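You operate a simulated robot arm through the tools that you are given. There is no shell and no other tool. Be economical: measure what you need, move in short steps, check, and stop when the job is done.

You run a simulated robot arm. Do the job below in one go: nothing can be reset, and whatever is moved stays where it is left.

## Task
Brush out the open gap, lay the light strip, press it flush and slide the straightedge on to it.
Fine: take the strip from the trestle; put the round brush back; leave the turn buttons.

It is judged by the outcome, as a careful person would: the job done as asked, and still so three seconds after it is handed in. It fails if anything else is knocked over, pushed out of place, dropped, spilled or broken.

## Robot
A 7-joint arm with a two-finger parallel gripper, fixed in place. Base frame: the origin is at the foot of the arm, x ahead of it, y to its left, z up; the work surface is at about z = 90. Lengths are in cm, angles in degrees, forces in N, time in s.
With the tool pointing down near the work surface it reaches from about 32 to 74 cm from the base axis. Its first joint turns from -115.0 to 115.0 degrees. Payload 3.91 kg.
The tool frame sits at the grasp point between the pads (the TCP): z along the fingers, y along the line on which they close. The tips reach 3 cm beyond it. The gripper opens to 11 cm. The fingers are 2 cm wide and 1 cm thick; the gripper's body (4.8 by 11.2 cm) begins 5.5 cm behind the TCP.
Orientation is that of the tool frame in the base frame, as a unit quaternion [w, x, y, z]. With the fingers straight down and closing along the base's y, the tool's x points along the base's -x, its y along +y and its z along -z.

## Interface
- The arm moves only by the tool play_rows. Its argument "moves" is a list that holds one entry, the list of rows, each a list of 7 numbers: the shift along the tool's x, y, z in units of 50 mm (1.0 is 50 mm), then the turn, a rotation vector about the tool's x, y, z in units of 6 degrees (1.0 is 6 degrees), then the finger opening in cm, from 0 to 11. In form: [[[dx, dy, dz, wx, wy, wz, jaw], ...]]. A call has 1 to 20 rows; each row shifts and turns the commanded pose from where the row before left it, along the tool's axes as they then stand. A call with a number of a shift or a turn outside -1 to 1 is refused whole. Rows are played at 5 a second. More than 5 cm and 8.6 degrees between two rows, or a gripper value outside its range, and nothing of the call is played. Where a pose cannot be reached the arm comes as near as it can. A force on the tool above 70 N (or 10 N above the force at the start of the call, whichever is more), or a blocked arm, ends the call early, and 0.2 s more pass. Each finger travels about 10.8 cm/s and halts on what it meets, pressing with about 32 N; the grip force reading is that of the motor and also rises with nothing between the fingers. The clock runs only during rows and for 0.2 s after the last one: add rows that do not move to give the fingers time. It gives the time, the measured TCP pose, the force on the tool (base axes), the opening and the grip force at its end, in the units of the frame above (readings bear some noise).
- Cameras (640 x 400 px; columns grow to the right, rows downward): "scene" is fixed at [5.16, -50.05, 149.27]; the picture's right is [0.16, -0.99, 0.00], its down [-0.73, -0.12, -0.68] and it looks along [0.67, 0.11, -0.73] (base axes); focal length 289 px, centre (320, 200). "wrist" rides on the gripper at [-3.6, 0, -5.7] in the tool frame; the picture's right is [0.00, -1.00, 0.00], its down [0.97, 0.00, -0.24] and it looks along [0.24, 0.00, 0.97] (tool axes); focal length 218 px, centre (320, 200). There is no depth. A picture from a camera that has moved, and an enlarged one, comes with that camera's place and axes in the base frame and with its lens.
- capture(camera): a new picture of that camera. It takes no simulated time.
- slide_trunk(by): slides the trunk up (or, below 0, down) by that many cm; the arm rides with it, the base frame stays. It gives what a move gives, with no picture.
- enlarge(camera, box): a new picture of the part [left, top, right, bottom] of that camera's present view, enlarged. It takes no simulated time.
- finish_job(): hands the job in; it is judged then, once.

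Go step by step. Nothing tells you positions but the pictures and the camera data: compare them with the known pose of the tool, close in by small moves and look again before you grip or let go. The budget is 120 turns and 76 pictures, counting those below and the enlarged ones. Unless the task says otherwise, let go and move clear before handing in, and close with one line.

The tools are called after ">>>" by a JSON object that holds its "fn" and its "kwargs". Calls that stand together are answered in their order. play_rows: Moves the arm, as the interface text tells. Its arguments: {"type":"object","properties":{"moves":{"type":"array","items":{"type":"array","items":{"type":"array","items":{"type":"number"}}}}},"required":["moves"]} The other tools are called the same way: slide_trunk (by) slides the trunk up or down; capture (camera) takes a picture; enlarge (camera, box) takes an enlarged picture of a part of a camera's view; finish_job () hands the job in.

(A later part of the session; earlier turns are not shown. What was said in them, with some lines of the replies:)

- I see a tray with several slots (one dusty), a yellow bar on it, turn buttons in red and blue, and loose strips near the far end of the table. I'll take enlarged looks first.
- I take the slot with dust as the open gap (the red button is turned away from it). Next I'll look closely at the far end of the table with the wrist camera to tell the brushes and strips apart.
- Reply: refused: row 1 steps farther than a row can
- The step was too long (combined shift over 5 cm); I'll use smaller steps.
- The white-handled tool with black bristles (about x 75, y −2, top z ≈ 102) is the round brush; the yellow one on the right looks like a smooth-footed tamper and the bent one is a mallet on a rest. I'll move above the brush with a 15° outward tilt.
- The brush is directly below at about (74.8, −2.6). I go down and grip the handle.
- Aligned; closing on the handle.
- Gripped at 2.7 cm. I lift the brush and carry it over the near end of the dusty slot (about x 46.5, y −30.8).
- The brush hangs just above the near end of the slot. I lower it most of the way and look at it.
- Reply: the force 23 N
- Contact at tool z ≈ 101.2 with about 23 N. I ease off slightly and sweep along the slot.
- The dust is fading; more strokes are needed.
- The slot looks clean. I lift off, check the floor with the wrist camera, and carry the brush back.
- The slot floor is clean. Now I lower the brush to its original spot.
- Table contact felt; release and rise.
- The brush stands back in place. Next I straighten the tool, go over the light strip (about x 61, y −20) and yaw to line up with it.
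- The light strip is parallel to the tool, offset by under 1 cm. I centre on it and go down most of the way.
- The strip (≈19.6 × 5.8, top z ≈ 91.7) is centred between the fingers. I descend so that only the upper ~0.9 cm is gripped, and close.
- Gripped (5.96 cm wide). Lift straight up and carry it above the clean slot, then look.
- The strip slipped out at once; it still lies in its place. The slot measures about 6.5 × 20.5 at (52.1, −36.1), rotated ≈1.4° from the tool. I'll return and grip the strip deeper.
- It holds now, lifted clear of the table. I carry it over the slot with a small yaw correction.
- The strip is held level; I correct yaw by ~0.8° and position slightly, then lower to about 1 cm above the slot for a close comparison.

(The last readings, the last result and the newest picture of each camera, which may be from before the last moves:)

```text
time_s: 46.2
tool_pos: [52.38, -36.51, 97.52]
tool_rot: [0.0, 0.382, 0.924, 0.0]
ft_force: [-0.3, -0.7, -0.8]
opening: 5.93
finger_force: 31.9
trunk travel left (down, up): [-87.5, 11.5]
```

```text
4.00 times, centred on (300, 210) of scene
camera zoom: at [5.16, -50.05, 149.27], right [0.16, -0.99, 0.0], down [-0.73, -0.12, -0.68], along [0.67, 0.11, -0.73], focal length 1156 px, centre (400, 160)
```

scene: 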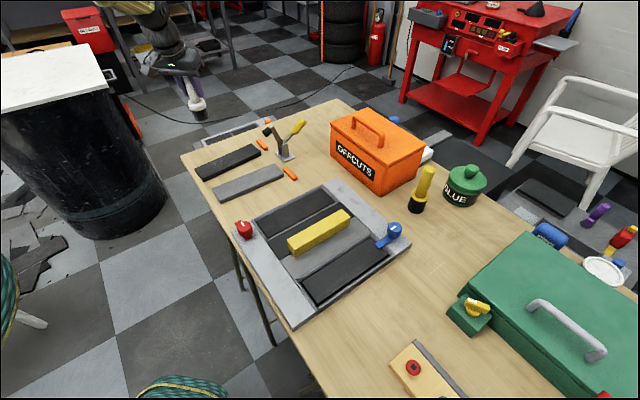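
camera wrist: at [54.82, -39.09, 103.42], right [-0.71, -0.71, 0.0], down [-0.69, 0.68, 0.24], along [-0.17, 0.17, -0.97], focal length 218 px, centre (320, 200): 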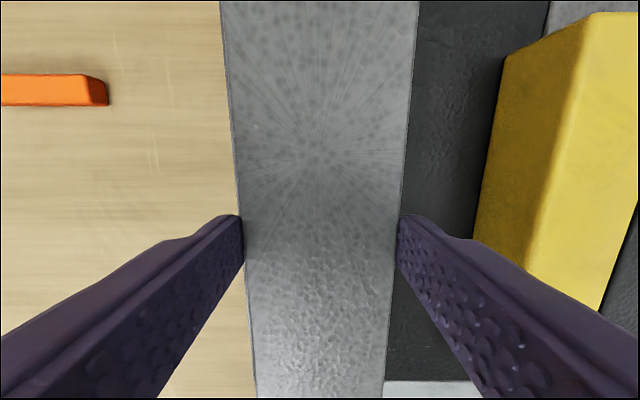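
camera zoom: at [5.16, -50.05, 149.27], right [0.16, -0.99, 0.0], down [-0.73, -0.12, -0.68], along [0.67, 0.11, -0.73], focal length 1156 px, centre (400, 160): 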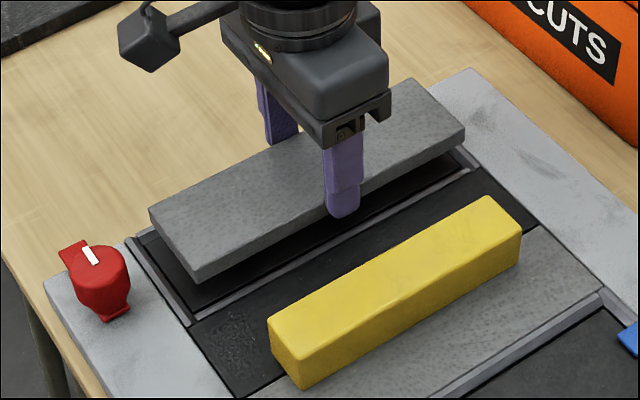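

>>> {"fn": "enlarge", "kwargs": {"camera": "scene", "box": [255, 210, 295, 245]}}

>>> {"fn": "enlarge", "kwargs": {"camera": "scene", "box": [325, 180, 365, 215]}}

```text
11.43 times, centred on (275, 228) of scene
camera zoom: at [5.16, -50.05, 149.27], right [0.16, -0.99, 0.0], down [-0.73, -0.12, -0.68], along [0.67, 0.11, -0.73], focal length 3303 px, centre (834, -114)
```

zoom: 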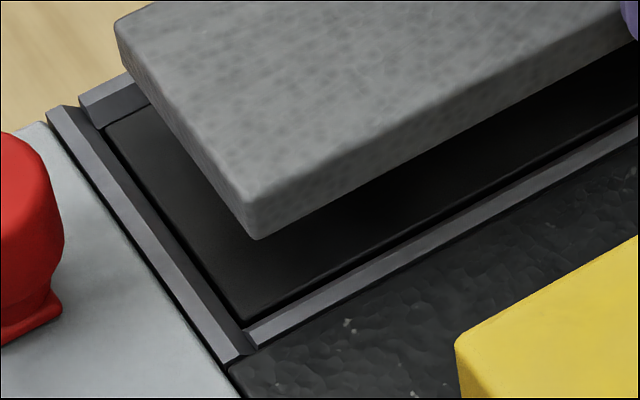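

```text
11.43 times, centred on (345, 198) of scene
camera zoom: at [5.16, -50.05, 149.27], right [0.16, -0.99, 0.0], down [-0.73, -0.12, -0.68], along [0.67, 0.11, -0.73], focal length 3303 px, centre (34, 229)
```

zoom: 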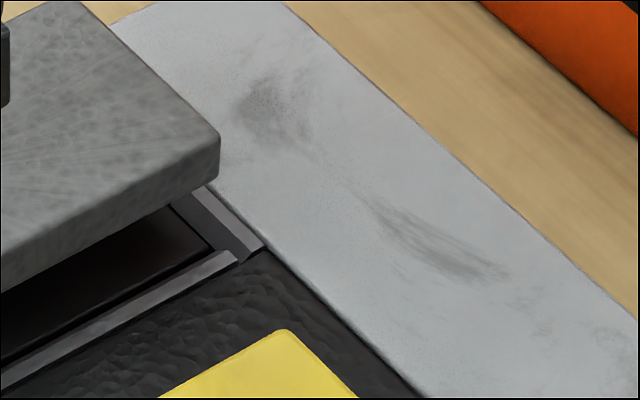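

The zooms show the slot has bevelled lips; relative to it the strip must go ~0.35 cm toward the near end and ~0.15 cm sideways, with 0.4° yaw. I correct and lower a bit.

>>> {"fn": "play_rows", "kwargs": {"moves": [[[0.066, 0.03, 0, 0, 0, 0.06, 4], [0, 0, 0, 0, 0, 0, 4], [0, 0, 0.08, 0, 0, 0, 4], [0, 0, 0.08, 0, 0, 0, 4], [0, 0, 0, 0, 0, 0, 4], [0, 0, 0, 0, 0, 0, 4]]]}}

>>> {"fn": "enlarge", "kwargs": {"camera": "scene", "box": [255, 210, 295, 245]}}

>>> {"fn": "enlarge", "kwargs": {"camera": "scene", "box": [325, 180, 365, 215]}}

```text
time_s: 47.6
tool_pos: [52.28, -36.26, 96.85]
tool_rot: [0.0, 0.384, 0.923, 0.0]
ft_force: [0.0, -0.6, -1.9]
opening: 5.97
finger_force: 32.0
trunk travel left (down, up): [-87.5, 11.5]
```

```text
11.43 times, centred on (275, 228) of scene
camera zoom: at [5.16, -50.05, 149.27], right [0.16, -0.99, 0.0], down [-0.73, -0.12, -0.68], along [0.67, 0.11, -0.73], focal length 3303 px, centre (834, -114)
```

zoom: 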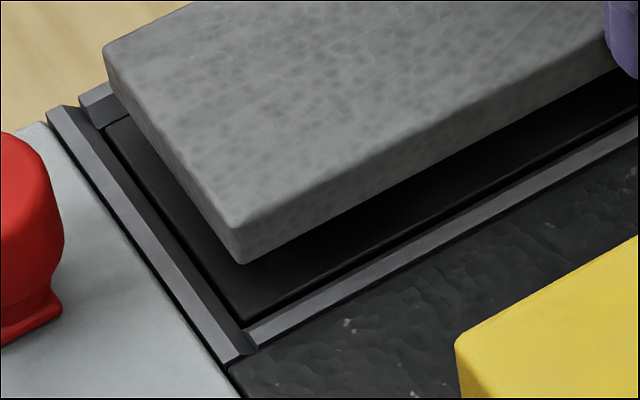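

```text
11.43 times, centred on (345, 198) of scene
camera zoom: at [5.16, -50.05, 149.27], right [0.16, -0.99, 0.0], down [-0.73, -0.12, -0.68], along [0.67, 0.11, -0.73], focal length 3303 px, centre (34, 229)
```

zoom: 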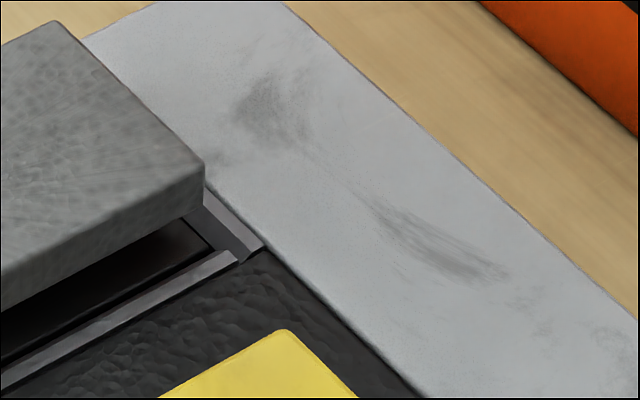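

>>> {"fn": "play_rows", "kwargs": {"moves": [[[-0.015, 0.03, 0, 0, 0, -0.07, 4], [0, 0, 0, 0, 0, 0, 4], [0, 0, 0.05, 0, 0, 0, 4], [0, 0, 0, 0, 0, 0, 4], [0, 0, 0, 0, 0, 0, 4]]]}}

>>> {"fn": "enlarge", "kwargs": {"camera": "scene", "box": [255, 210, 295, 245]}}

>>> {"fn": "enlarge", "kwargs": {"camera": "scene", "box": [325, 180, 365, 215]}}

```text
time_s: 48.8
tool_pos: [52.45, -36.21, 96.55]
tool_rot: [0.0, 0.381, 0.925, 0.0]
ft_force: [-0.1, -0.7, -1.8]
opening: 5.96
finger_force: 32.6
trunk travel left (down, up): [-87.5, 11.5]
```

```text
11.43 times, centred on (275, 228) of scene
camera zoom: at [5.16, -50.05, 149.27], right [0.16, -0.99, 0.0], down [-0.73, -0.12, -0.68], along [0.67, 0.11, -0.73], focal length 3303 px, centre (834, -114)
```

zoom: 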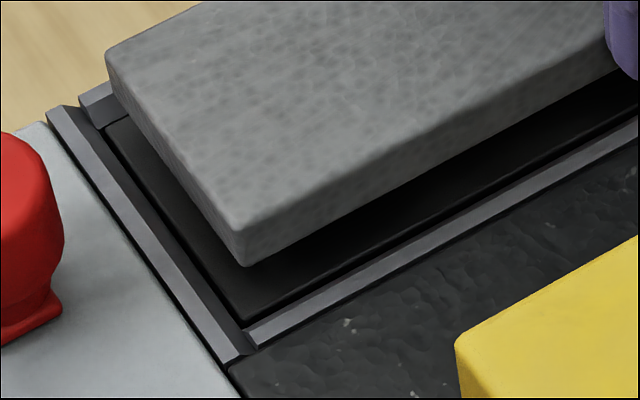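

```text
11.43 times, centred on (345, 198) of scene
camera zoom: at [5.16, -50.05, 149.27], right [0.16, -0.99, 0.0], down [-0.73, -0.12, -0.68], along [0.67, 0.11, -0.73], focal length 3303 px, centre (34, 229)
```

zoom: 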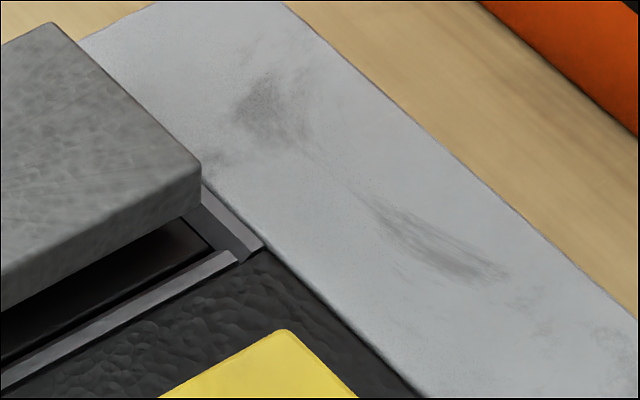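

Now the strip is centred over the slot to within about 0.05 cm. I continue down gently.

>>> {"fn": "play_rows", "kwargs": {"moves": [[[0, 0, 0.03, 0, 0, 0, 4], [0, 0, 0.02, 0, 0, 0, 4], [0, 0, 0, 0, 0, 0, 4]]]}}

>>> {"fn": "enlarge", "kwargs": {"camera": "scene", "box": [285, 180, 345, 230]}}

```text
time_s: 49.6
tool_pos: [52.4, -36.26, 96.31]
tool_rot: [0.0, 0.381, 0.925, 0.0]
ft_force: [0.0, 0.6, -1.0]
opening: 5.93
finger_force: 32.3
trunk travel left (down, up): [-87.5, 11.5]
```

```text
8.00 times, centred on (315, 205) of scene
camera zoom: at [5.16, -50.05, 149.27], right [0.16, -0.99, 0.0], down [-0.73, -0.12, -0.68], along [0.67, 0.11, -0.73], focal length 2312 px, centre (360, 160)
```

zoom: 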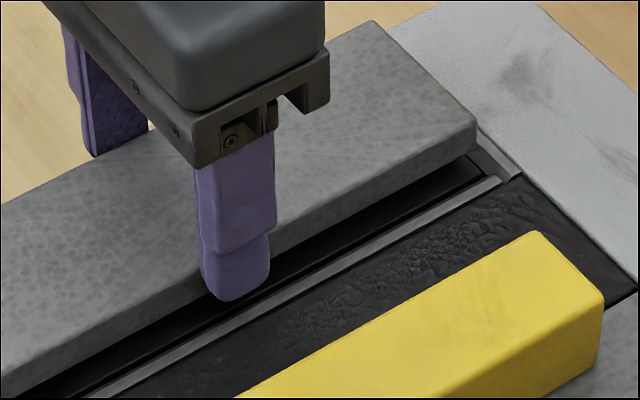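

>>> {"fn": "play_rows", "kwargs": {"moves": [[[0, 0, 0.02, 0, 0, 0, 4], [0, 0, 0.02, 0, 0, 0, 4], [0, 0, 0, 0, 0, 0, 4]]]}}

>>> {"fn": "play_rows", "kwargs": {"moves": [[[0, 0, 0.02, 0, 0, 0, 4], [0, 0, 0.01, 0, 0, 0, 4], [0, 0, 0, 0, 0, 0, 4]]]}}

>>> {"fn": "enlarge", "kwargs": {"camera": "scene", "box": [260, 180, 350, 245]}}

```text
time_s: 50.4
tool_pos: [52.44, -36.07, 96.13]
tool_rot: [0.0, 0.381, 0.925, 0.0]
ft_force: [0.2, 0.0, -2.1]
opening: 5.94
finger_force: 31.8
trunk travel left (down, up): [-87.5, 11.5]
```

```text
time_s: 51.2
tool_pos: [52.43, -36.2, 96.1]
tool_rot: [0.0, 0.382, 0.924, -0.001]
ft_force: [-0.1, 0.0, -0.9]
opening: 5.93
finger_force: 32.0
trunk travel left (down, up): [-87.5, 11.5]
```

```text
6.15 times, centred on (305, 212) of scene
camera zoom: at [5.16, -50.05, 149.27], right [0.16, -0.99, 0.0], down [-0.73, -0.12, -0.68], along [0.67, 0.11, -0.73], focal length 1778 px, centre (412, 123)
```

zoom: 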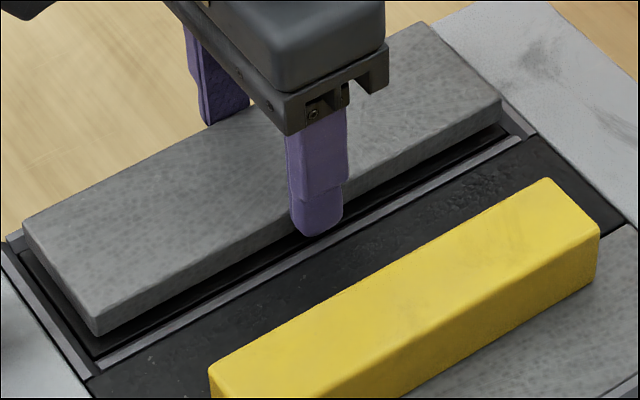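

No contact yet; a bit lower.

>>> {"fn": "play_rows", "kwargs": {"moves": [[[0, 0, 0.03, 0, 0, 0, 4], [0, 0, 0, 0, 0, 0, 4]]]}}

>>> {"fn": "play_rows", "kwargs": {"moves": [[[0, 0, 0.03, 0, 0, 0, 4], [0, 0, 0, 0, 0, 0, 4]]]}}

>>> {"fn": "enlarge", "kwargs": {"camera": "scene", "box": [260, 180, 350, 245]}}

```text
time_s: 51.8
tool_pos: [52.39, -36.21, 95.93]
tool_rot: [0.0, 0.381, 0.924, 0.0]
ft_force: [-0.4, -0.6, -1.5]
opening: 5.98
finger_force: 31.7
trunk travel left (down, up): [-87.5, 11.5]
```

```text
time_s: 52.4
tool_pos: [52.41, -36.15, 95.7]
tool_rot: [0.0, 0.381, 0.925, 0.0]
ft_force: [-0.3, -0.9, -1.6]
opening: 5.94
finger_force: 31.9
trunk travel left (down, up): [-87.5, 11.5]
```

```text
6.15 times, centred on (305, 212) of scene
camera zoom: at [5.16, -50.05, 149.27], right [0.16, -0.99, 0.0], down [-0.73, -0.12, -0.68], along [0.67, 0.11, -0.73], focal length 1778 px, centre (412, 123)
```

zoom: 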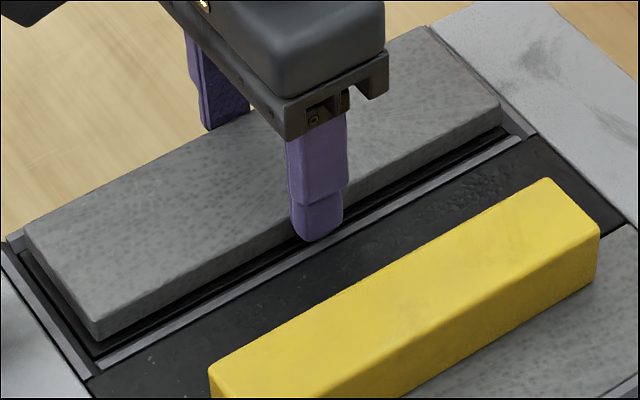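

>>> {"fn": "play_rows", "kwargs": {"moves": [[[0, 0, 0.03, 0, 0, 0, 4], [0, 0, 0, 0, 0, 0, 4]]]}}

>>> {"fn": "play_rows", "kwargs": {"moves": [[[0, 0, 0.02, 0, 0, 0, 4], [0, 0, 0, 0, 0, 0, 4]]]}}

```text
time_s: 53.0
tool_pos: [52.4, -36.15, 95.53]
tool_rot: [0.0, 0.381, 0.924, 0.001]
ft_force: [0.5, 0.6, -1.8]
opening: 5.94
finger_force: 32.3
trunk travel left (down, up): [-87.5, 11.5]
```

```text
time_s: 53.6
tool_pos: [52.46, -36.22, 95.41]
tool_rot: [0.0, 0.381, 0.924, 0.0]
ft_force: [0.4, 0.5, -2.1]
opening: 5.93
finger_force: 32.7
trunk travel left (down, up): [-87.5, 11.5]
```

>>> {"fn": "play_rows", "kwargs": {"moves": [[[0, 0, 0.02, 0, 0, 0, 4], [0, 0, 0, 0, 0, 0, 4]]]}}

>>> {"fn": "play_rows", "kwargs": {"moves": [[[0, 0, 0.02, 0, 0, 0, 4], [0, 0, 0, 0, 0, 0, 4]]]}}

>>> {"fn": "enlarge", "kwargs": {"camera": "scene", "box": [260, 180, 350, 245]}}

```text
time_s: 54.2
tool_pos: [52.46, -36.1, 95.3]
tool_rot: [0.0, 0.381, 0.925, 0.0]
ft_force: [-0.3, 0.7, 0.4]
opening: 5.95
finger_force: 31.7
trunk travel left (down, up): [-87.5, 11.5]
```

```text
time_s: 54.8
tool_pos: [52.43, -36.08, 95.31]
tool_rot: [0.0, 0.381, 0.924, 0.0]
ft_force: [-0.7, -1.0, 4.3]
opening: 5.92
finger_force: 31.8
trunk travel left (down, up): [-87.5, 11.5]
```

```text
6.15 times, centred on (305, 212) of scene
camera zoom: at [5.16, -50.05, 149.27], right [0.16, -0.99, 0.0], down [-0.73, -0.12, -0.68], along [0.67, 0.11, -0.73], focal length 1778 px, centre (412, 123)
```

zoom: 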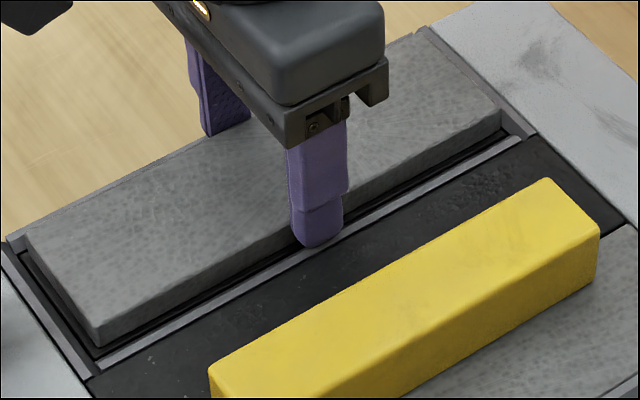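

Light contact (≈4 N): the strip is seated in the slot. I open a little, then rise.

>>> {"fn": "play_rows", "kwargs": {"moves": [[[0, 0, 0, 0, 0, 0, 6.3], [0, 0, -0.02, 0, 0, 0, 6.5], [0, 0, -0.04, 0, 0, 0, 7], [0, 0, -0.2, 0, 0, 0, 7.5], [0, 0, -0.6, 0, 0, 0, 7.5], [0, 0, -0.8, 0, 0, 0, 7.5], [0, 0, 0, 0, 0, 0, 7.5], [0, 0, 0, 0, 0, 0, 7.5]]]}}

>>> {"fn": "capture", "kwargs": {"camera": "wrist"}}

>>> {"fn": "enlarge", "kwargs": {"camera": "scene", "box": [240, 170, 370, 260]}}

```text
time_s: 56.6
tool_pos: [52.29, -36.14, 103.48]
tool_rot: [-0.001, 0.38, 0.925, 0.0]
ft_force: [0.7, -0.7, -0.2]
opening: 7.5
finger_force: 0.1
trunk travel left (down, up): [-87.5, 11.5]
```

```text
25 pictures are left
camera wrist: at [54.8, -38.67, 109.4], right [-0.7, -0.71, 0.0], down [-0.69, 0.68, 0.24], along [-0.17, 0.17, -0.97], focal length 218 px, centre (320, 200)
```

wrist: 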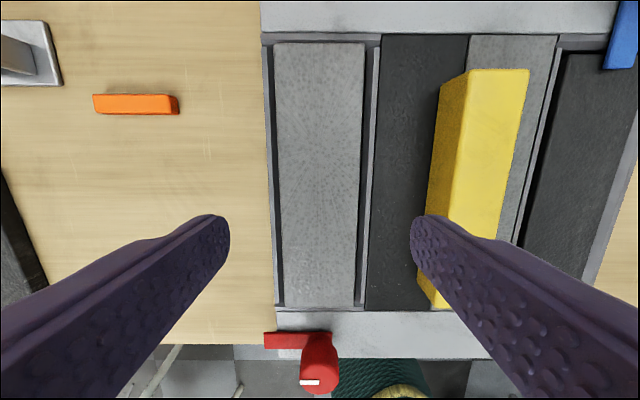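

```text
4.44 times, centred on (305, 215) of scene
camera zoom: at [5.16, -50.05, 149.27], right [0.16, -0.99, 0.0], down [-0.73, -0.12, -0.68], along [0.67, 0.11, -0.73], focal length 1284 px, centre (387, 133)
```

zoom: 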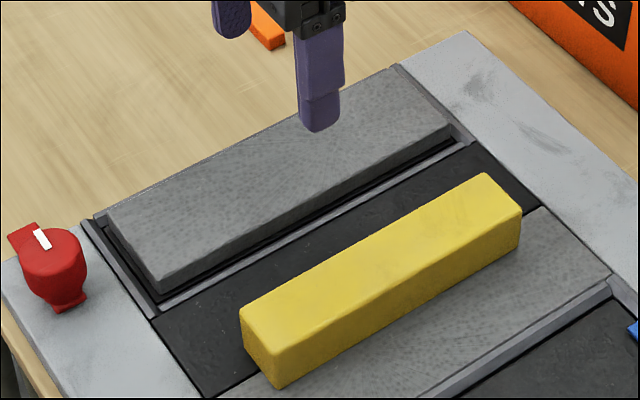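

The strip lies in the slot standing proud; now I close the fingers and press at its centre.

>>> {"fn": "play_rows", "kwargs": {"moves": [[[0, 0, 0, 0, 0, 0, 3], [0, 0, 0, 0, 0, 0, 0], [0, 0, 0, 0, 0, 0, 0], [0, 0, 0, 0, 0, 0, 0], [0, 0, 0.5, 0, 0, 0, 0], [0, 0, 0.5, 0, 0, 0, 0], [0, 0, 0.3, 0, 0, 0, 0], [0, 0, 0, 0, 0, 0, 0], [0, 0, 0.03, 0, 0, 0, 0], [0, 0, 0.03, 0, 0, 0, 0], [0, 0, 0.03, 0, 0, 0, 0], [0, 0, 0, 0, 0, 0, 0]]]}}

>>> {"fn": "play_rows", "kwargs": {"moves": [[[0, 0, 0.02, 0, 0, 0, 0], [0, 0, 0.02, 0, 0, 0, 0], [0, 0, 0.02, 0, 0, 0, 0], [0, 0, 0, 0, 0, 0, 0]]]}}

```text
time_s: 59.2
tool_pos: [52.45, -36.26, 96.56]
tool_rot: [0.0, 0.381, 0.924, 0.001]
ft_force: [0.4, 0.7, -0.1]
opening: 0.0
finger_force: 32.4
trunk travel left (down, up): [-87.5, 11.5]
```

```text
time_s: 60.2
tool_pos: [52.37, -36.26, 96.32]
tool_rot: [0.001, 0.381, 0.925, -0.001]
ft_force: [-0.5, -1.3, 2.4]
opening: 0.0
finger_force: 31.8
trunk travel left (down, up): [-87.5, 11.5]
```

Contact with the strip top. Press further in small steps.

>>> {"fn": "play_rows", "kwargs": {"moves": [[[0, 0, 0.02, 0, 0, 0, 0], [0, 0, 0.02, 0, 0, 0, 0], [0, 0, 0.02, 0, 0, 0, 0], [0, 0, 0, 0, 0, 0, 0]]]}}

>>> {"fn": "play_rows", "kwargs": {"moves": [[[0, 0, 0.02, 0, 0, 0, 0], [0, 0, 0.02, 0, 0, 0, 0], [0, 0, 0, 0, 0, 0, 0]]]}}

>>> {"fn": "enlarge", "kwargs": {"camera": "scene", "box": [240, 170, 370, 260]}}

```text
time_s: 61.2
tool_pos: [52.42, -36.15, 96.04]
tool_rot: [0.0, 0.381, 0.925, 0.0]
ft_force: [-0.6, -0.4, 0.7]
opening: 0.0
finger_force: 32.1
trunk travel left (down, up): [-87.5, 11.5]
```

```text
time_s: 62.0
tool_pos: [52.42, -36.21, 95.68]
tool_rot: [0.0, 0.381, 0.925, 0.0]
ft_force: [-0.3, 0.8, -0.7]
opening: 0.02
finger_force: 31.7
trunk travel left (down, up): [-87.5, 11.5]
```

```text
4.44 times, centred on (305, 215) of scene
camera zoom: at [5.16, -50.05, 149.27], right [0.16, -0.99, 0.0], down [-0.73, -0.12, -0.68], along [0.67, 0.11, -0.73], focal length 1284 px, centre (387, 133)
```

zoom: 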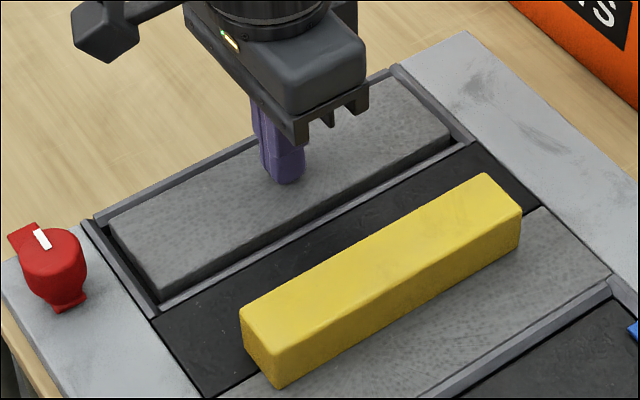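

The strip is sinking with little force. Continue until it resists.

>>> {"fn": "play_rows", "kwargs": {"moves": [[[0, 0, 0.02, 0, 0, 0, 0], [0, 0, 0.02, 0, 0, 0, 0], [0, 0, 0, 0, 0, 0, 0]]]}}

>>> {"fn": "play_rows", "kwargs": {"moves": [[[0, 0, 0.02, 0, 0, 0, 0], [0, 0, 0.02, 0, 0, 0, 0], [0, 0, 0, 0, 0, 0, 0]]]}}

>>> {"fn": "enlarge", "kwargs": {"camera": "scene", "box": [240, 170, 370, 260]}}

```text
time_s: 62.8
tool_pos: [52.36, -36.08, 95.55]
tool_rot: [0.0, 0.381, 0.925, 0.0]
ft_force: [-1.0, 0.3, 0.8]
opening: 0.0
finger_force: 31.9
trunk travel left (down, up): [-87.5, 11.5]
```

```text
time_s: 63.6
tool_pos: [52.33, -36.23, 95.31]
tool_rot: [0.0, 0.381, 0.925, 0.0]
ft_force: [0.4, 0.0, 0.8]
opening: 0.0
finger_force: 32.4
trunk travel left (down, up): [-87.5, 11.5]
```

```text
4.44 times, centred on (305, 215) of scene
camera zoom: at [5.16, -50.05, 149.27], right [0.16, -0.99, 0.0], down [-0.73, -0.12, -0.68], along [0.67, 0.11, -0.73], focal length 1284 px, centre (387, 133)
```

zoom: 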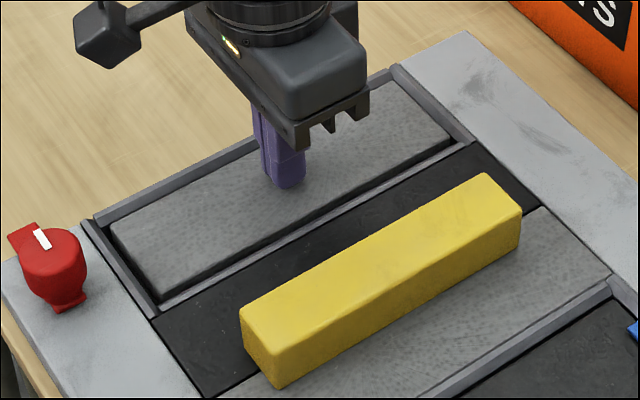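

>>> {"fn": "enlarge", "kwargs": {"camera": "scene", "box": [255, 210, 295, 245]}}

```text
11.43 times, centred on (275, 228) of scene
camera zoom: at [5.16, -50.05, 149.27], right [0.16, -0.99, 0.0], down [-0.73, -0.12, -0.68], along [0.67, 0.11, -0.73], focal length 3303 px, centre (834, -114)
```

zoom: 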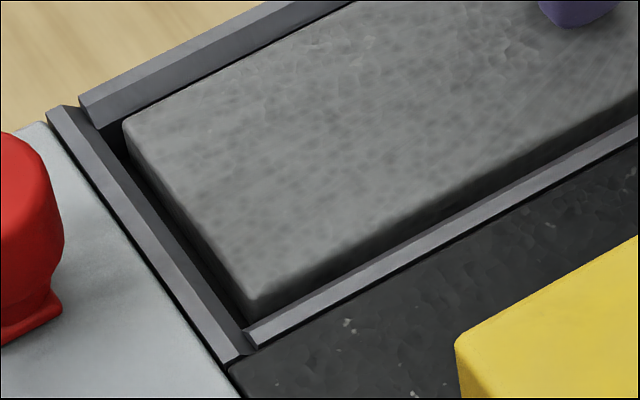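

>>> {"fn": "play_rows", "kwargs": {"moves": [[[0, 0, 0.02, 0, 0, 0, 0], [0, 0, 0, 0, 0, 0, 0], [0, 0, 0, 0, 0, 0, 0]]]}}

>>> {"fn": "play_rows", "kwargs": {"moves": [[[0, 0, 0.02, 0, 0, 0, 0], [0, 0, 0, 0, 0, 0, 0], [0, 0, 0, 0, 0, 0, 0]]]}}

```text
time_s: 64.4
tool_pos: [52.39, -36.1, 95.23]
tool_rot: [0.0, 0.381, 0.925, 0.001]
ft_force: [0.2, 0.3, -0.7]
opening: 0.0
finger_force: 31.9
trunk travel left (down, up): [-87.5, 11.5]
```

```text
time_s: 65.2
tool_pos: [52.41, -36.11, 95.25]
tool_rot: [0.0, 0.381, 0.925, 0.0]
ft_force: [0.9, 0.2, -0.2]
opening: 0.01
finger_force: 32.0
trunk travel left (down, up): [-87.5, 11.5]
```

>>> {"fn": "play_rows", "kwargs": {"moves": [[[0, 0, 0.02, 0, 0, 0, 0], [0, 0, 0, 0, 0, 0, 0], [0, 0, 0, 0, 0, 0, 0]]]}}

>>> {"fn": "enlarge", "kwargs": {"camera": "scene", "box": [255, 210, 295, 245]}}

```text
time_s: 66.0
tool_pos: [52.37, -36.22, 95.24]
tool_rot: [0.001, 0.381, 0.924, 0.0]
ft_force: [-0.7, -0.5, 2.6]
opening: 0.0
finger_force: 32.0
trunk travel left (down, up): [-87.5, 11.5]
```

```text
11.43 times, centred on (275, 228) of scene
camera zoom: at [5.16, -50.05, 149.27], right [0.16, -0.99, 0.0], down [-0.73, -0.12, -0.68], along [0.67, 0.11, -0.73], focal length 3303 px, centre (834, -114)
```

zoom: 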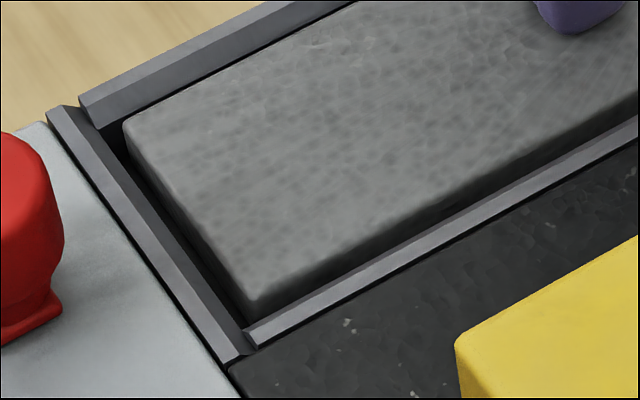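

>>> {"fn": "play_rows", "kwargs": {"moves": [[[0, 0, 0.02, 0, 0, 0, 0], [0, 0, 0, 0, 0, 0, 0]]]}}

>>> {"fn": "play_rows", "kwargs": {"moves": [[[0, 0, 0.02, 0, 0, 0, 0], [0, 0, 0.02, 0, 0, 0, 0], [0, 0, 0, 0, 0, 0, 0]]]}}

```text
time_s: 66.6
tool_pos: [52.33, -36.13, 95.13]
tool_rot: [0.001, 0.381, 0.925, -0.001]
ft_force: [-0.9, 0.1, 9.6]
opening: 0.02
finger_force: 31.4
trunk travel left (down, up): [-87.5, 11.5]
```

```text
time_s: 67.4
tool_pos: [52.34, -36.17, 94.99]
tool_rot: [0.003, 0.382, 0.924, -0.001]
ft_force: [0.4, 0.0, 22.1]
opening: 0.0
finger_force: 31.9
trunk travel left (down, up): [-87.5, 11.5]
```

Firm resistance now; a stronger push to seat it, then ease off and check from above.

>>> {"fn": "play_rows", "kwargs": {"moves": [[[0, 0, 0.03, 0, 0, 0, 0], [0, 0, 0.02, 0, 0, 0, 0], [0, 0, 0, 0, 0, 0, 0], [0, 0, 0, 0, 0, 0, 0]]]}}

>>> {"fn": "play_rows", "kwargs": {"moves": [[[0, 0, -0.1, 0, 0, 0, 0], [0, 0, -0.5, 0, 0, 0, 0], [0, 0, -0.8, 0, 0, 0, 0], [0, 0, -0.4, 0, 0, 0, 0], [0, 0, 0, 0, 0, 0, 0], [0, 0, 0, 0, 0, 0, 0]]]}}

>>> {"fn": "enlarge", "kwargs": {"camera": "scene", "box": [240, 175, 370, 265]}}

>>> {"fn": "capture", "kwargs": {"camera": "wrist"}}

```text
time_s: 68.4
tool_pos: [52.31, -36.2, 94.94]
tool_rot: [0.002, 0.381, 0.925, -0.002]
ft_force: [4.0, -2.1, 36.7]
opening: 0.03
finger_force: 31.9
trunk travel left (down, up): [-87.5, 11.5]
```

```text
time_s: 69.8
tool_pos: [52.26, -36.31, 103.56]
tool_rot: [0.0, 0.381, 0.924, 0.0]
ft_force: [-0.8, -0.3, -0.7]
opening: 0.01
finger_force: 32.2
trunk travel left (down, up): [-87.5, 11.5]
```

```text
4.44 times, centred on (305, 220) of scene
camera zoom: at [5.16, -50.05, 149.27], right [0.16, -0.99, 0.0], down [-0.73, -0.12, -0.68], along [0.67, 0.11, -0.73], focal length 1284 px, centre (387, 111)
```

zoom: 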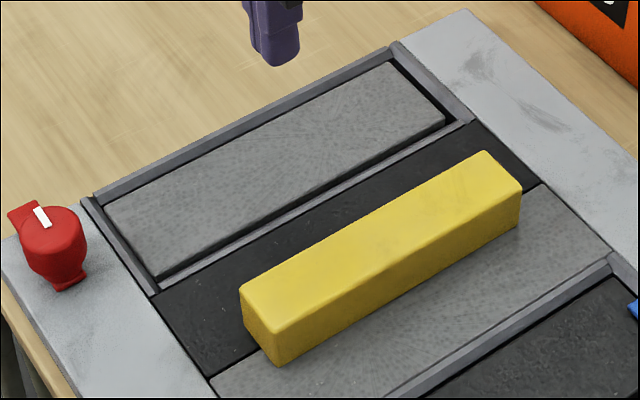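

```text
18 pictures are left
camera wrist: at [54.86, -38.69, 109.34], right [-0.7, -0.71, 0.0], down [-0.69, 0.68, 0.24], along [-0.17, 0.17, -0.97], focal length 218 px, centre (320, 200)
```

wrist: 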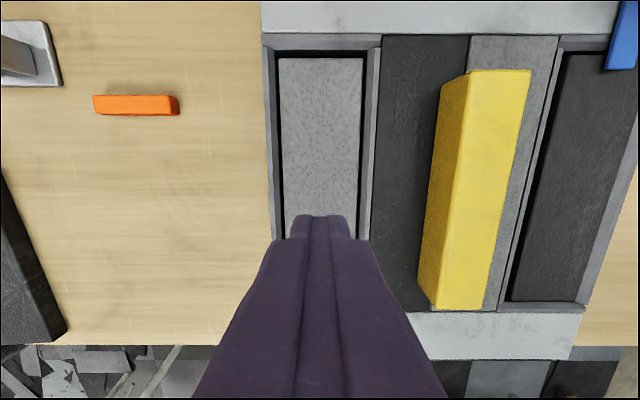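

The strip is seated in the slot, level with the lips. Next: the yellow straightedge, about 10.6 cm to the side and nearly parallel; I open the jaws and move above it.

>>> {"fn": "play_rows", "kwargs": {"moves": [[[0.066, -0.53, 0, 0, 0, 0, 4], [0, -0.53, 0, 0, 0, 0, 7.5], [0, -0.53, 0, 0, 0, 0, 7.5], [0, -0.53, 0, 0, 0, 0, 7.5], [0, 0, 0, 0, 0, 0, 7.5], [0, 0, 0, 0, 0, 0, 7.5]]]}}

>>> {"fn": "capture", "kwargs": {"camera": "wrist"}}

```text
time_s: 71.2
tool_pos: [44.63, -43.54, 103.53]
tool_rot: [0.0, 0.381, 0.924, 0.0]
ft_force: [0.3, 0.0, 0.1]
opening: 7.5
finger_force: 0.2
trunk travel left (down, up): [-87.5, 11.5]
```

```text
17 pictures are left
camera wrist: at [47.14, -46.03, 109.32], right [-0.7, -0.71, 0.0], down [-0.69, 0.68, 0.24], along [-0.17, 0.17, -0.97], focal length 218 px, centre (320, 200)
```

wrist: 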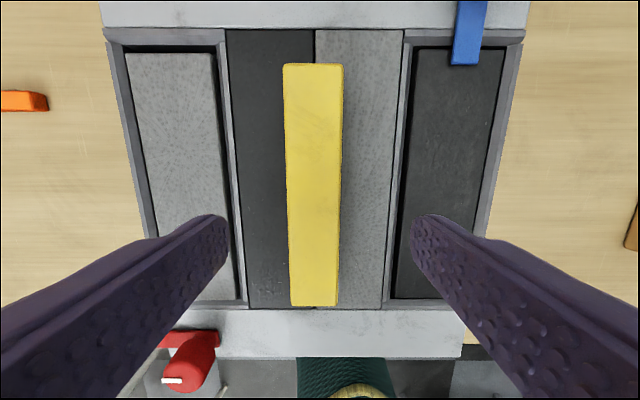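

>>> {"fn": "play_rows", "kwargs": {"moves": [[[0, 0.077, 0.4, 0, 0, 0, 7.5], [0, 0, 0.5, 0, 0, 0, 7.5], [0, 0, 0.4, 0, 0, 0, 7.5], [0, 0, 0.16, 0, 0, 0, 7.5], [0, 0, 0, 0, 0, 0, 7.5], [0, 0, 0, 0, 0, 0, 5], [0, 0, 0, 0, 0, 0, 4]]]}}

>>> {"fn": "enlarge", "kwargs": {"camera": "scene", "box": [240, 175, 370, 265]}}

```text
time_s: 72.8
tool_pos: [44.98, -43.07, 96.3]
tool_rot: [0.0, 0.381, 0.924, 0.0]
ft_force: [-0.3, 0.5, 1.0]
opening: 4.0
finger_force: 0.1
trunk travel left (down, up): [-87.5, 11.5]
```

```text
4.44 times, centred on (305, 220) of scene
camera zoom: at [5.16, -50.05, 149.27], right [0.16, -0.99, 0.0], down [-0.73, -0.12, -0.68], along [0.67, 0.11, -0.73], focal length 1284 px, centre (387, 111)
```

zoom: 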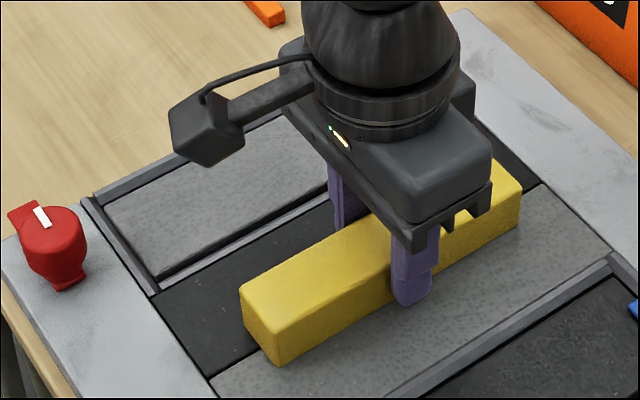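

>>> {"fn": "play_rows", "kwargs": {"moves": [[[0, 0, 0, 0, 0, 0, 2.5], [0, 0, 0, 0, 0, 0, 2.5], [0, 0, 0, 0, 0, 0, 2.5], [0, 0.06, -0.006, 0, 0, 0, 2.5], [0, 0.14, 0, 0, 0, 0, 2.5], [0, 0.14, 0, 0, 0, 0, 2.5], [0, 0.14, 0, 0, 0, 0, 2.5], [0, 0.14, 0, 0, 0, 0, 2.5], [0, 0.14, 0, 0, 0, 0, 2.5], [0, 0.14, 0, 0, 0, 0, 2.5], [0, 0, 0, 0, 0, 0, 2.5]]]}}

>>> {"fn": "play_rows", "kwargs": {"moves": [[[0, 0.1, 0, 0, 0, 0, 2.5], [0, 0.1, 0, 0, 0, 0, 2.5], [0, 0.1, 0, 0, 0, 0, 2.5], [0, 0.1, 0, 0, 0, 0, 2.5], [0, 0, 0, 0, 0, 0, 2.5]]]}}

>>> {"fn": "enlarge", "kwargs": {"camera": "scene", "box": [240, 175, 370, 265]}}

```text
time_s: 75.2
tool_pos: [48.13, -40.02, 96.31]
tool_rot: [0.0, 0.38, 0.925, 0.001]
ft_force: [-0.9, -0.6, 0.2]
opening: 3.47
finger_force: 31.8
trunk travel left (down, up): [-87.5, 11.5]
```

```text
time_s: 76.4
tool_pos: [49.6, -38.6, 96.24]
tool_rot: [0.0, 0.381, 0.924, 0.0]
ft_force: [0.4, -0.1, -0.6]
opening: 3.43
finger_force: 32.1
trunk travel left (down, up): [-87.5, 11.5]
```

```text
4.44 times, centred on (305, 220) of scene
camera zoom: at [5.16, -50.05, 149.27], right [0.16, -0.99, 0.0], down [-0.73, -0.12, -0.68], along [0.67, 0.11, -0.73], focal length 1284 px, centre (387, 111)
```

zoom: 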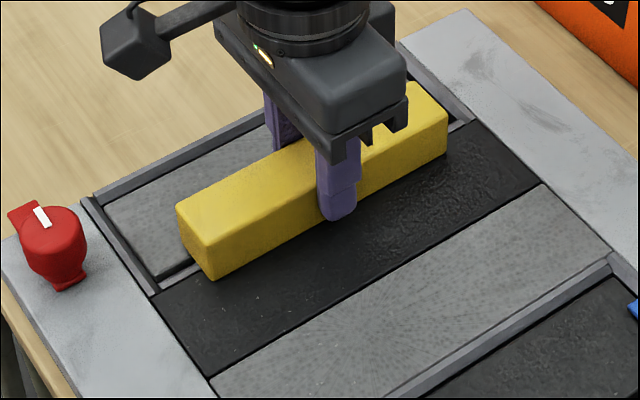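

Sliding smoothly; the last 3.6 cm brings it centrally onto the laid strip.

>>> {"fn": "play_rows", "kwargs": {"moves": [[[0, 0.12, 0, 0, 0, 0, 2.5], [0, 0.12, 0, 0, 0, 0, 2.5], [0, 0.12, 0, 0, 0, 0, 2.5], [0, 0.12, 0, 0, 0, 0, 2.5], [0, 0.12, 0, 0, 0, 0, 2.5], [0, 0.12, 0, 0, 0, 0, 2.5], [0, 0, 0, 0, 0, 0, 2.5], [0, 0, 0, 0, 0, 0, 2.5]]]}}

>>> {"fn": "enlarge", "kwargs": {"camera": "scene", "box": [240, 165, 370, 255]}}

```text
time_s: 78.2
tool_pos: [52.09, -36.1, 96.19]
tool_rot: [0.0, 0.381, 0.925, 0.0]
ft_force: [0.2, 0.2, -0.3]
opening: 3.43
finger_force: 31.9
trunk travel left (down, up): [-87.5, 11.5]
```

```text
4.44 times, centred on (305, 210) of scene
camera zoom: at [5.16, -50.05, 149.27], right [0.16, -0.99, 0.0], down [-0.73, -0.12, -0.68], along [0.67, 0.11, -0.73], focal length 1284 px, centre (387, 156)
```

zoom: 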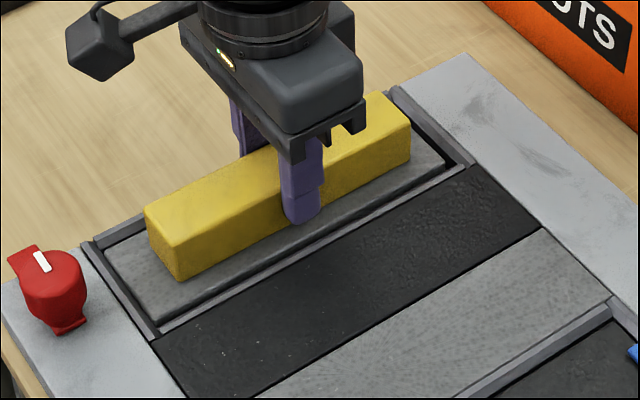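

The straightedge is over the strip. I lower it the last millimetres to contact before releasing.

>>> {"fn": "play_rows", "kwargs": {"moves": [[[0, 0, 0.015, 0, 0, 0, 2.5], [0, 0, 0, 0, 0, 0, 2.5], [0, 0, 0, 0, 0, 0, 2.5]]]}}

>>> {"fn": "play_rows", "kwargs": {"moves": [[[0, 0, 0.02, 0, 0, 0, 2.5], [0, 0, 0, 0, 0, 0, 2.5], [0, 0, 0, 0, 0, 0, 2.5]]]}}

```text
time_s: 79.0
tool_pos: [52.14, -36.01, 96.2]
tool_rot: [0.0, 0.381, 0.925, 0.0]
ft_force: [-0.9, 0.1, 0.4]
opening: 3.44
finger_force: 32.1
trunk travel left (down, up): [-87.5, 11.5]
```

```text
time_s: 79.8
tool_pos: [52.06, -36.1, 96.19]
tool_rot: [0.001, 0.381, 0.924, -0.001]
ft_force: [-0.6, -1.5, 5.6]
opening: 3.45
finger_force: 31.9
trunk travel left (down, up): [-87.5, 11.5]
```

Contact at the same height as on the neighbouring strips, so the strip is flush. Release and rise clear.

>>> {"fn": "play_rows", "kwargs": {"moves": [[[0, 0, 0, 0, 0, 0, 4], [0, 0, 0, 0, 0, 0, 5.5], [0, 0, 0, 0, 0, 0, 6.5], [0, 0, -0.3, 0, 0, 0, 6.5], [0, 0, -0.8, 0, 0, 0, 6.5], [0, 0, -0.9, 0, 0, 0, 6.5], [0, 0, -0.9, 0, 0, 0, 6.5], [0, 0, 0, 0, 0, 0, 6.5], [0, 0, 0, 0, 0, 0, 6.5]]]}}

>>> {"fn": "capture", "kwargs": {"camera": "wrist"}}

>>> {"fn": "capture", "kwargs": {"camera": "scene"}}

>>> {"fn": "enlarge", "kwargs": {"camera": "scene", "box": [240, 165, 370, 255]}}

```text
time_s: 81.8
tool_pos: [52.03, -35.92, 110.61]
tool_rot: [-0.001, 0.382, 0.924, 0.0]
ft_force: [-0.1, -0.3, -0.2]
opening: 6.51
finger_force: 0.1
trunk travel left (down, up): [-87.5, 11.5]
```

```text
13 pictures are left
camera wrist: at [54.55, -38.37, 116.4], right [-0.7, -0.71, 0.0], down [-0.69, 0.68, 0.24], along [-0.17, 0.17, -0.97], focal length 218 px, centre (320, 200)
```

wrist: 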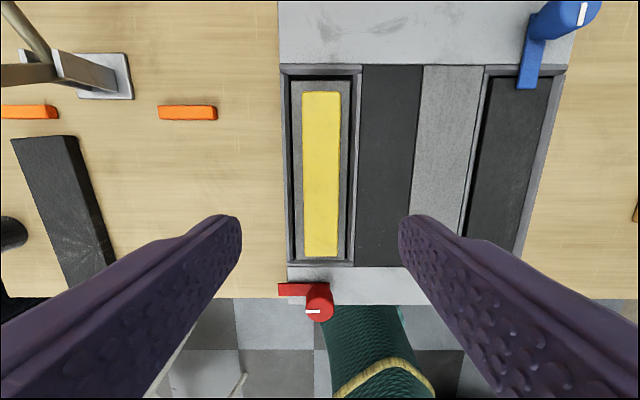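

```text
12 pictures are left
```

scene: 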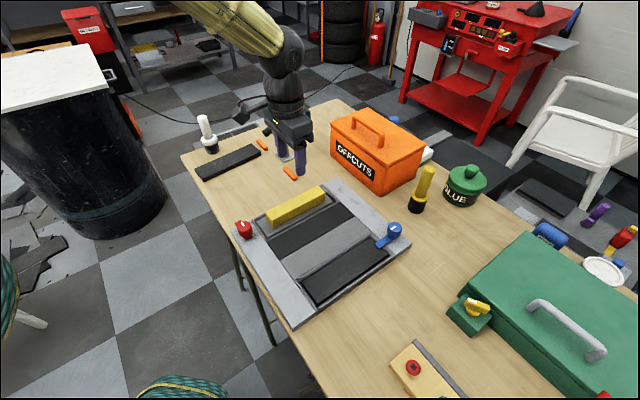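

```text
4.44 times, centred on (305, 210) of scene
camera zoom: at [5.16, -50.05, 149.27], right [0.16, -0.99, 0.0], down [-0.73, -0.12, -0.68], along [0.67, 0.11, -0.73], focal length 1284 px, centre (387, 156)
```

zoom: 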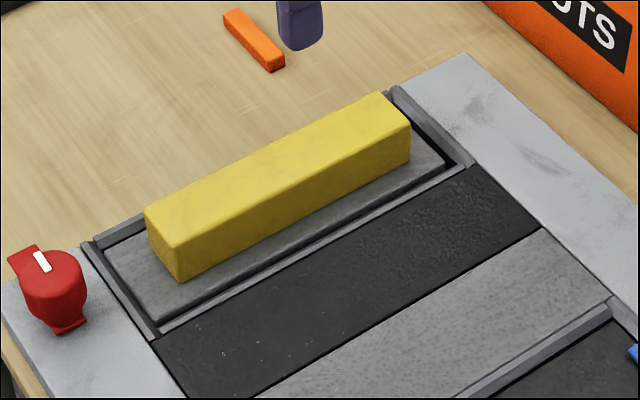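

The slot is brushed out, the strip sits flush with the straightedge centred on it, the brush is back, the turn buttons are untouched, and the arm is clear. I'll hand it in.

>>> {"fn": "finish_job", "kwargs": {}}

```text
The job is handed in.
```

The job is handed in: I brushed out the open gap, laid the light strip from the trestle and pressed it flush. I then slid the straightedge on to it, put the round brush back and left the turn buttons alone.
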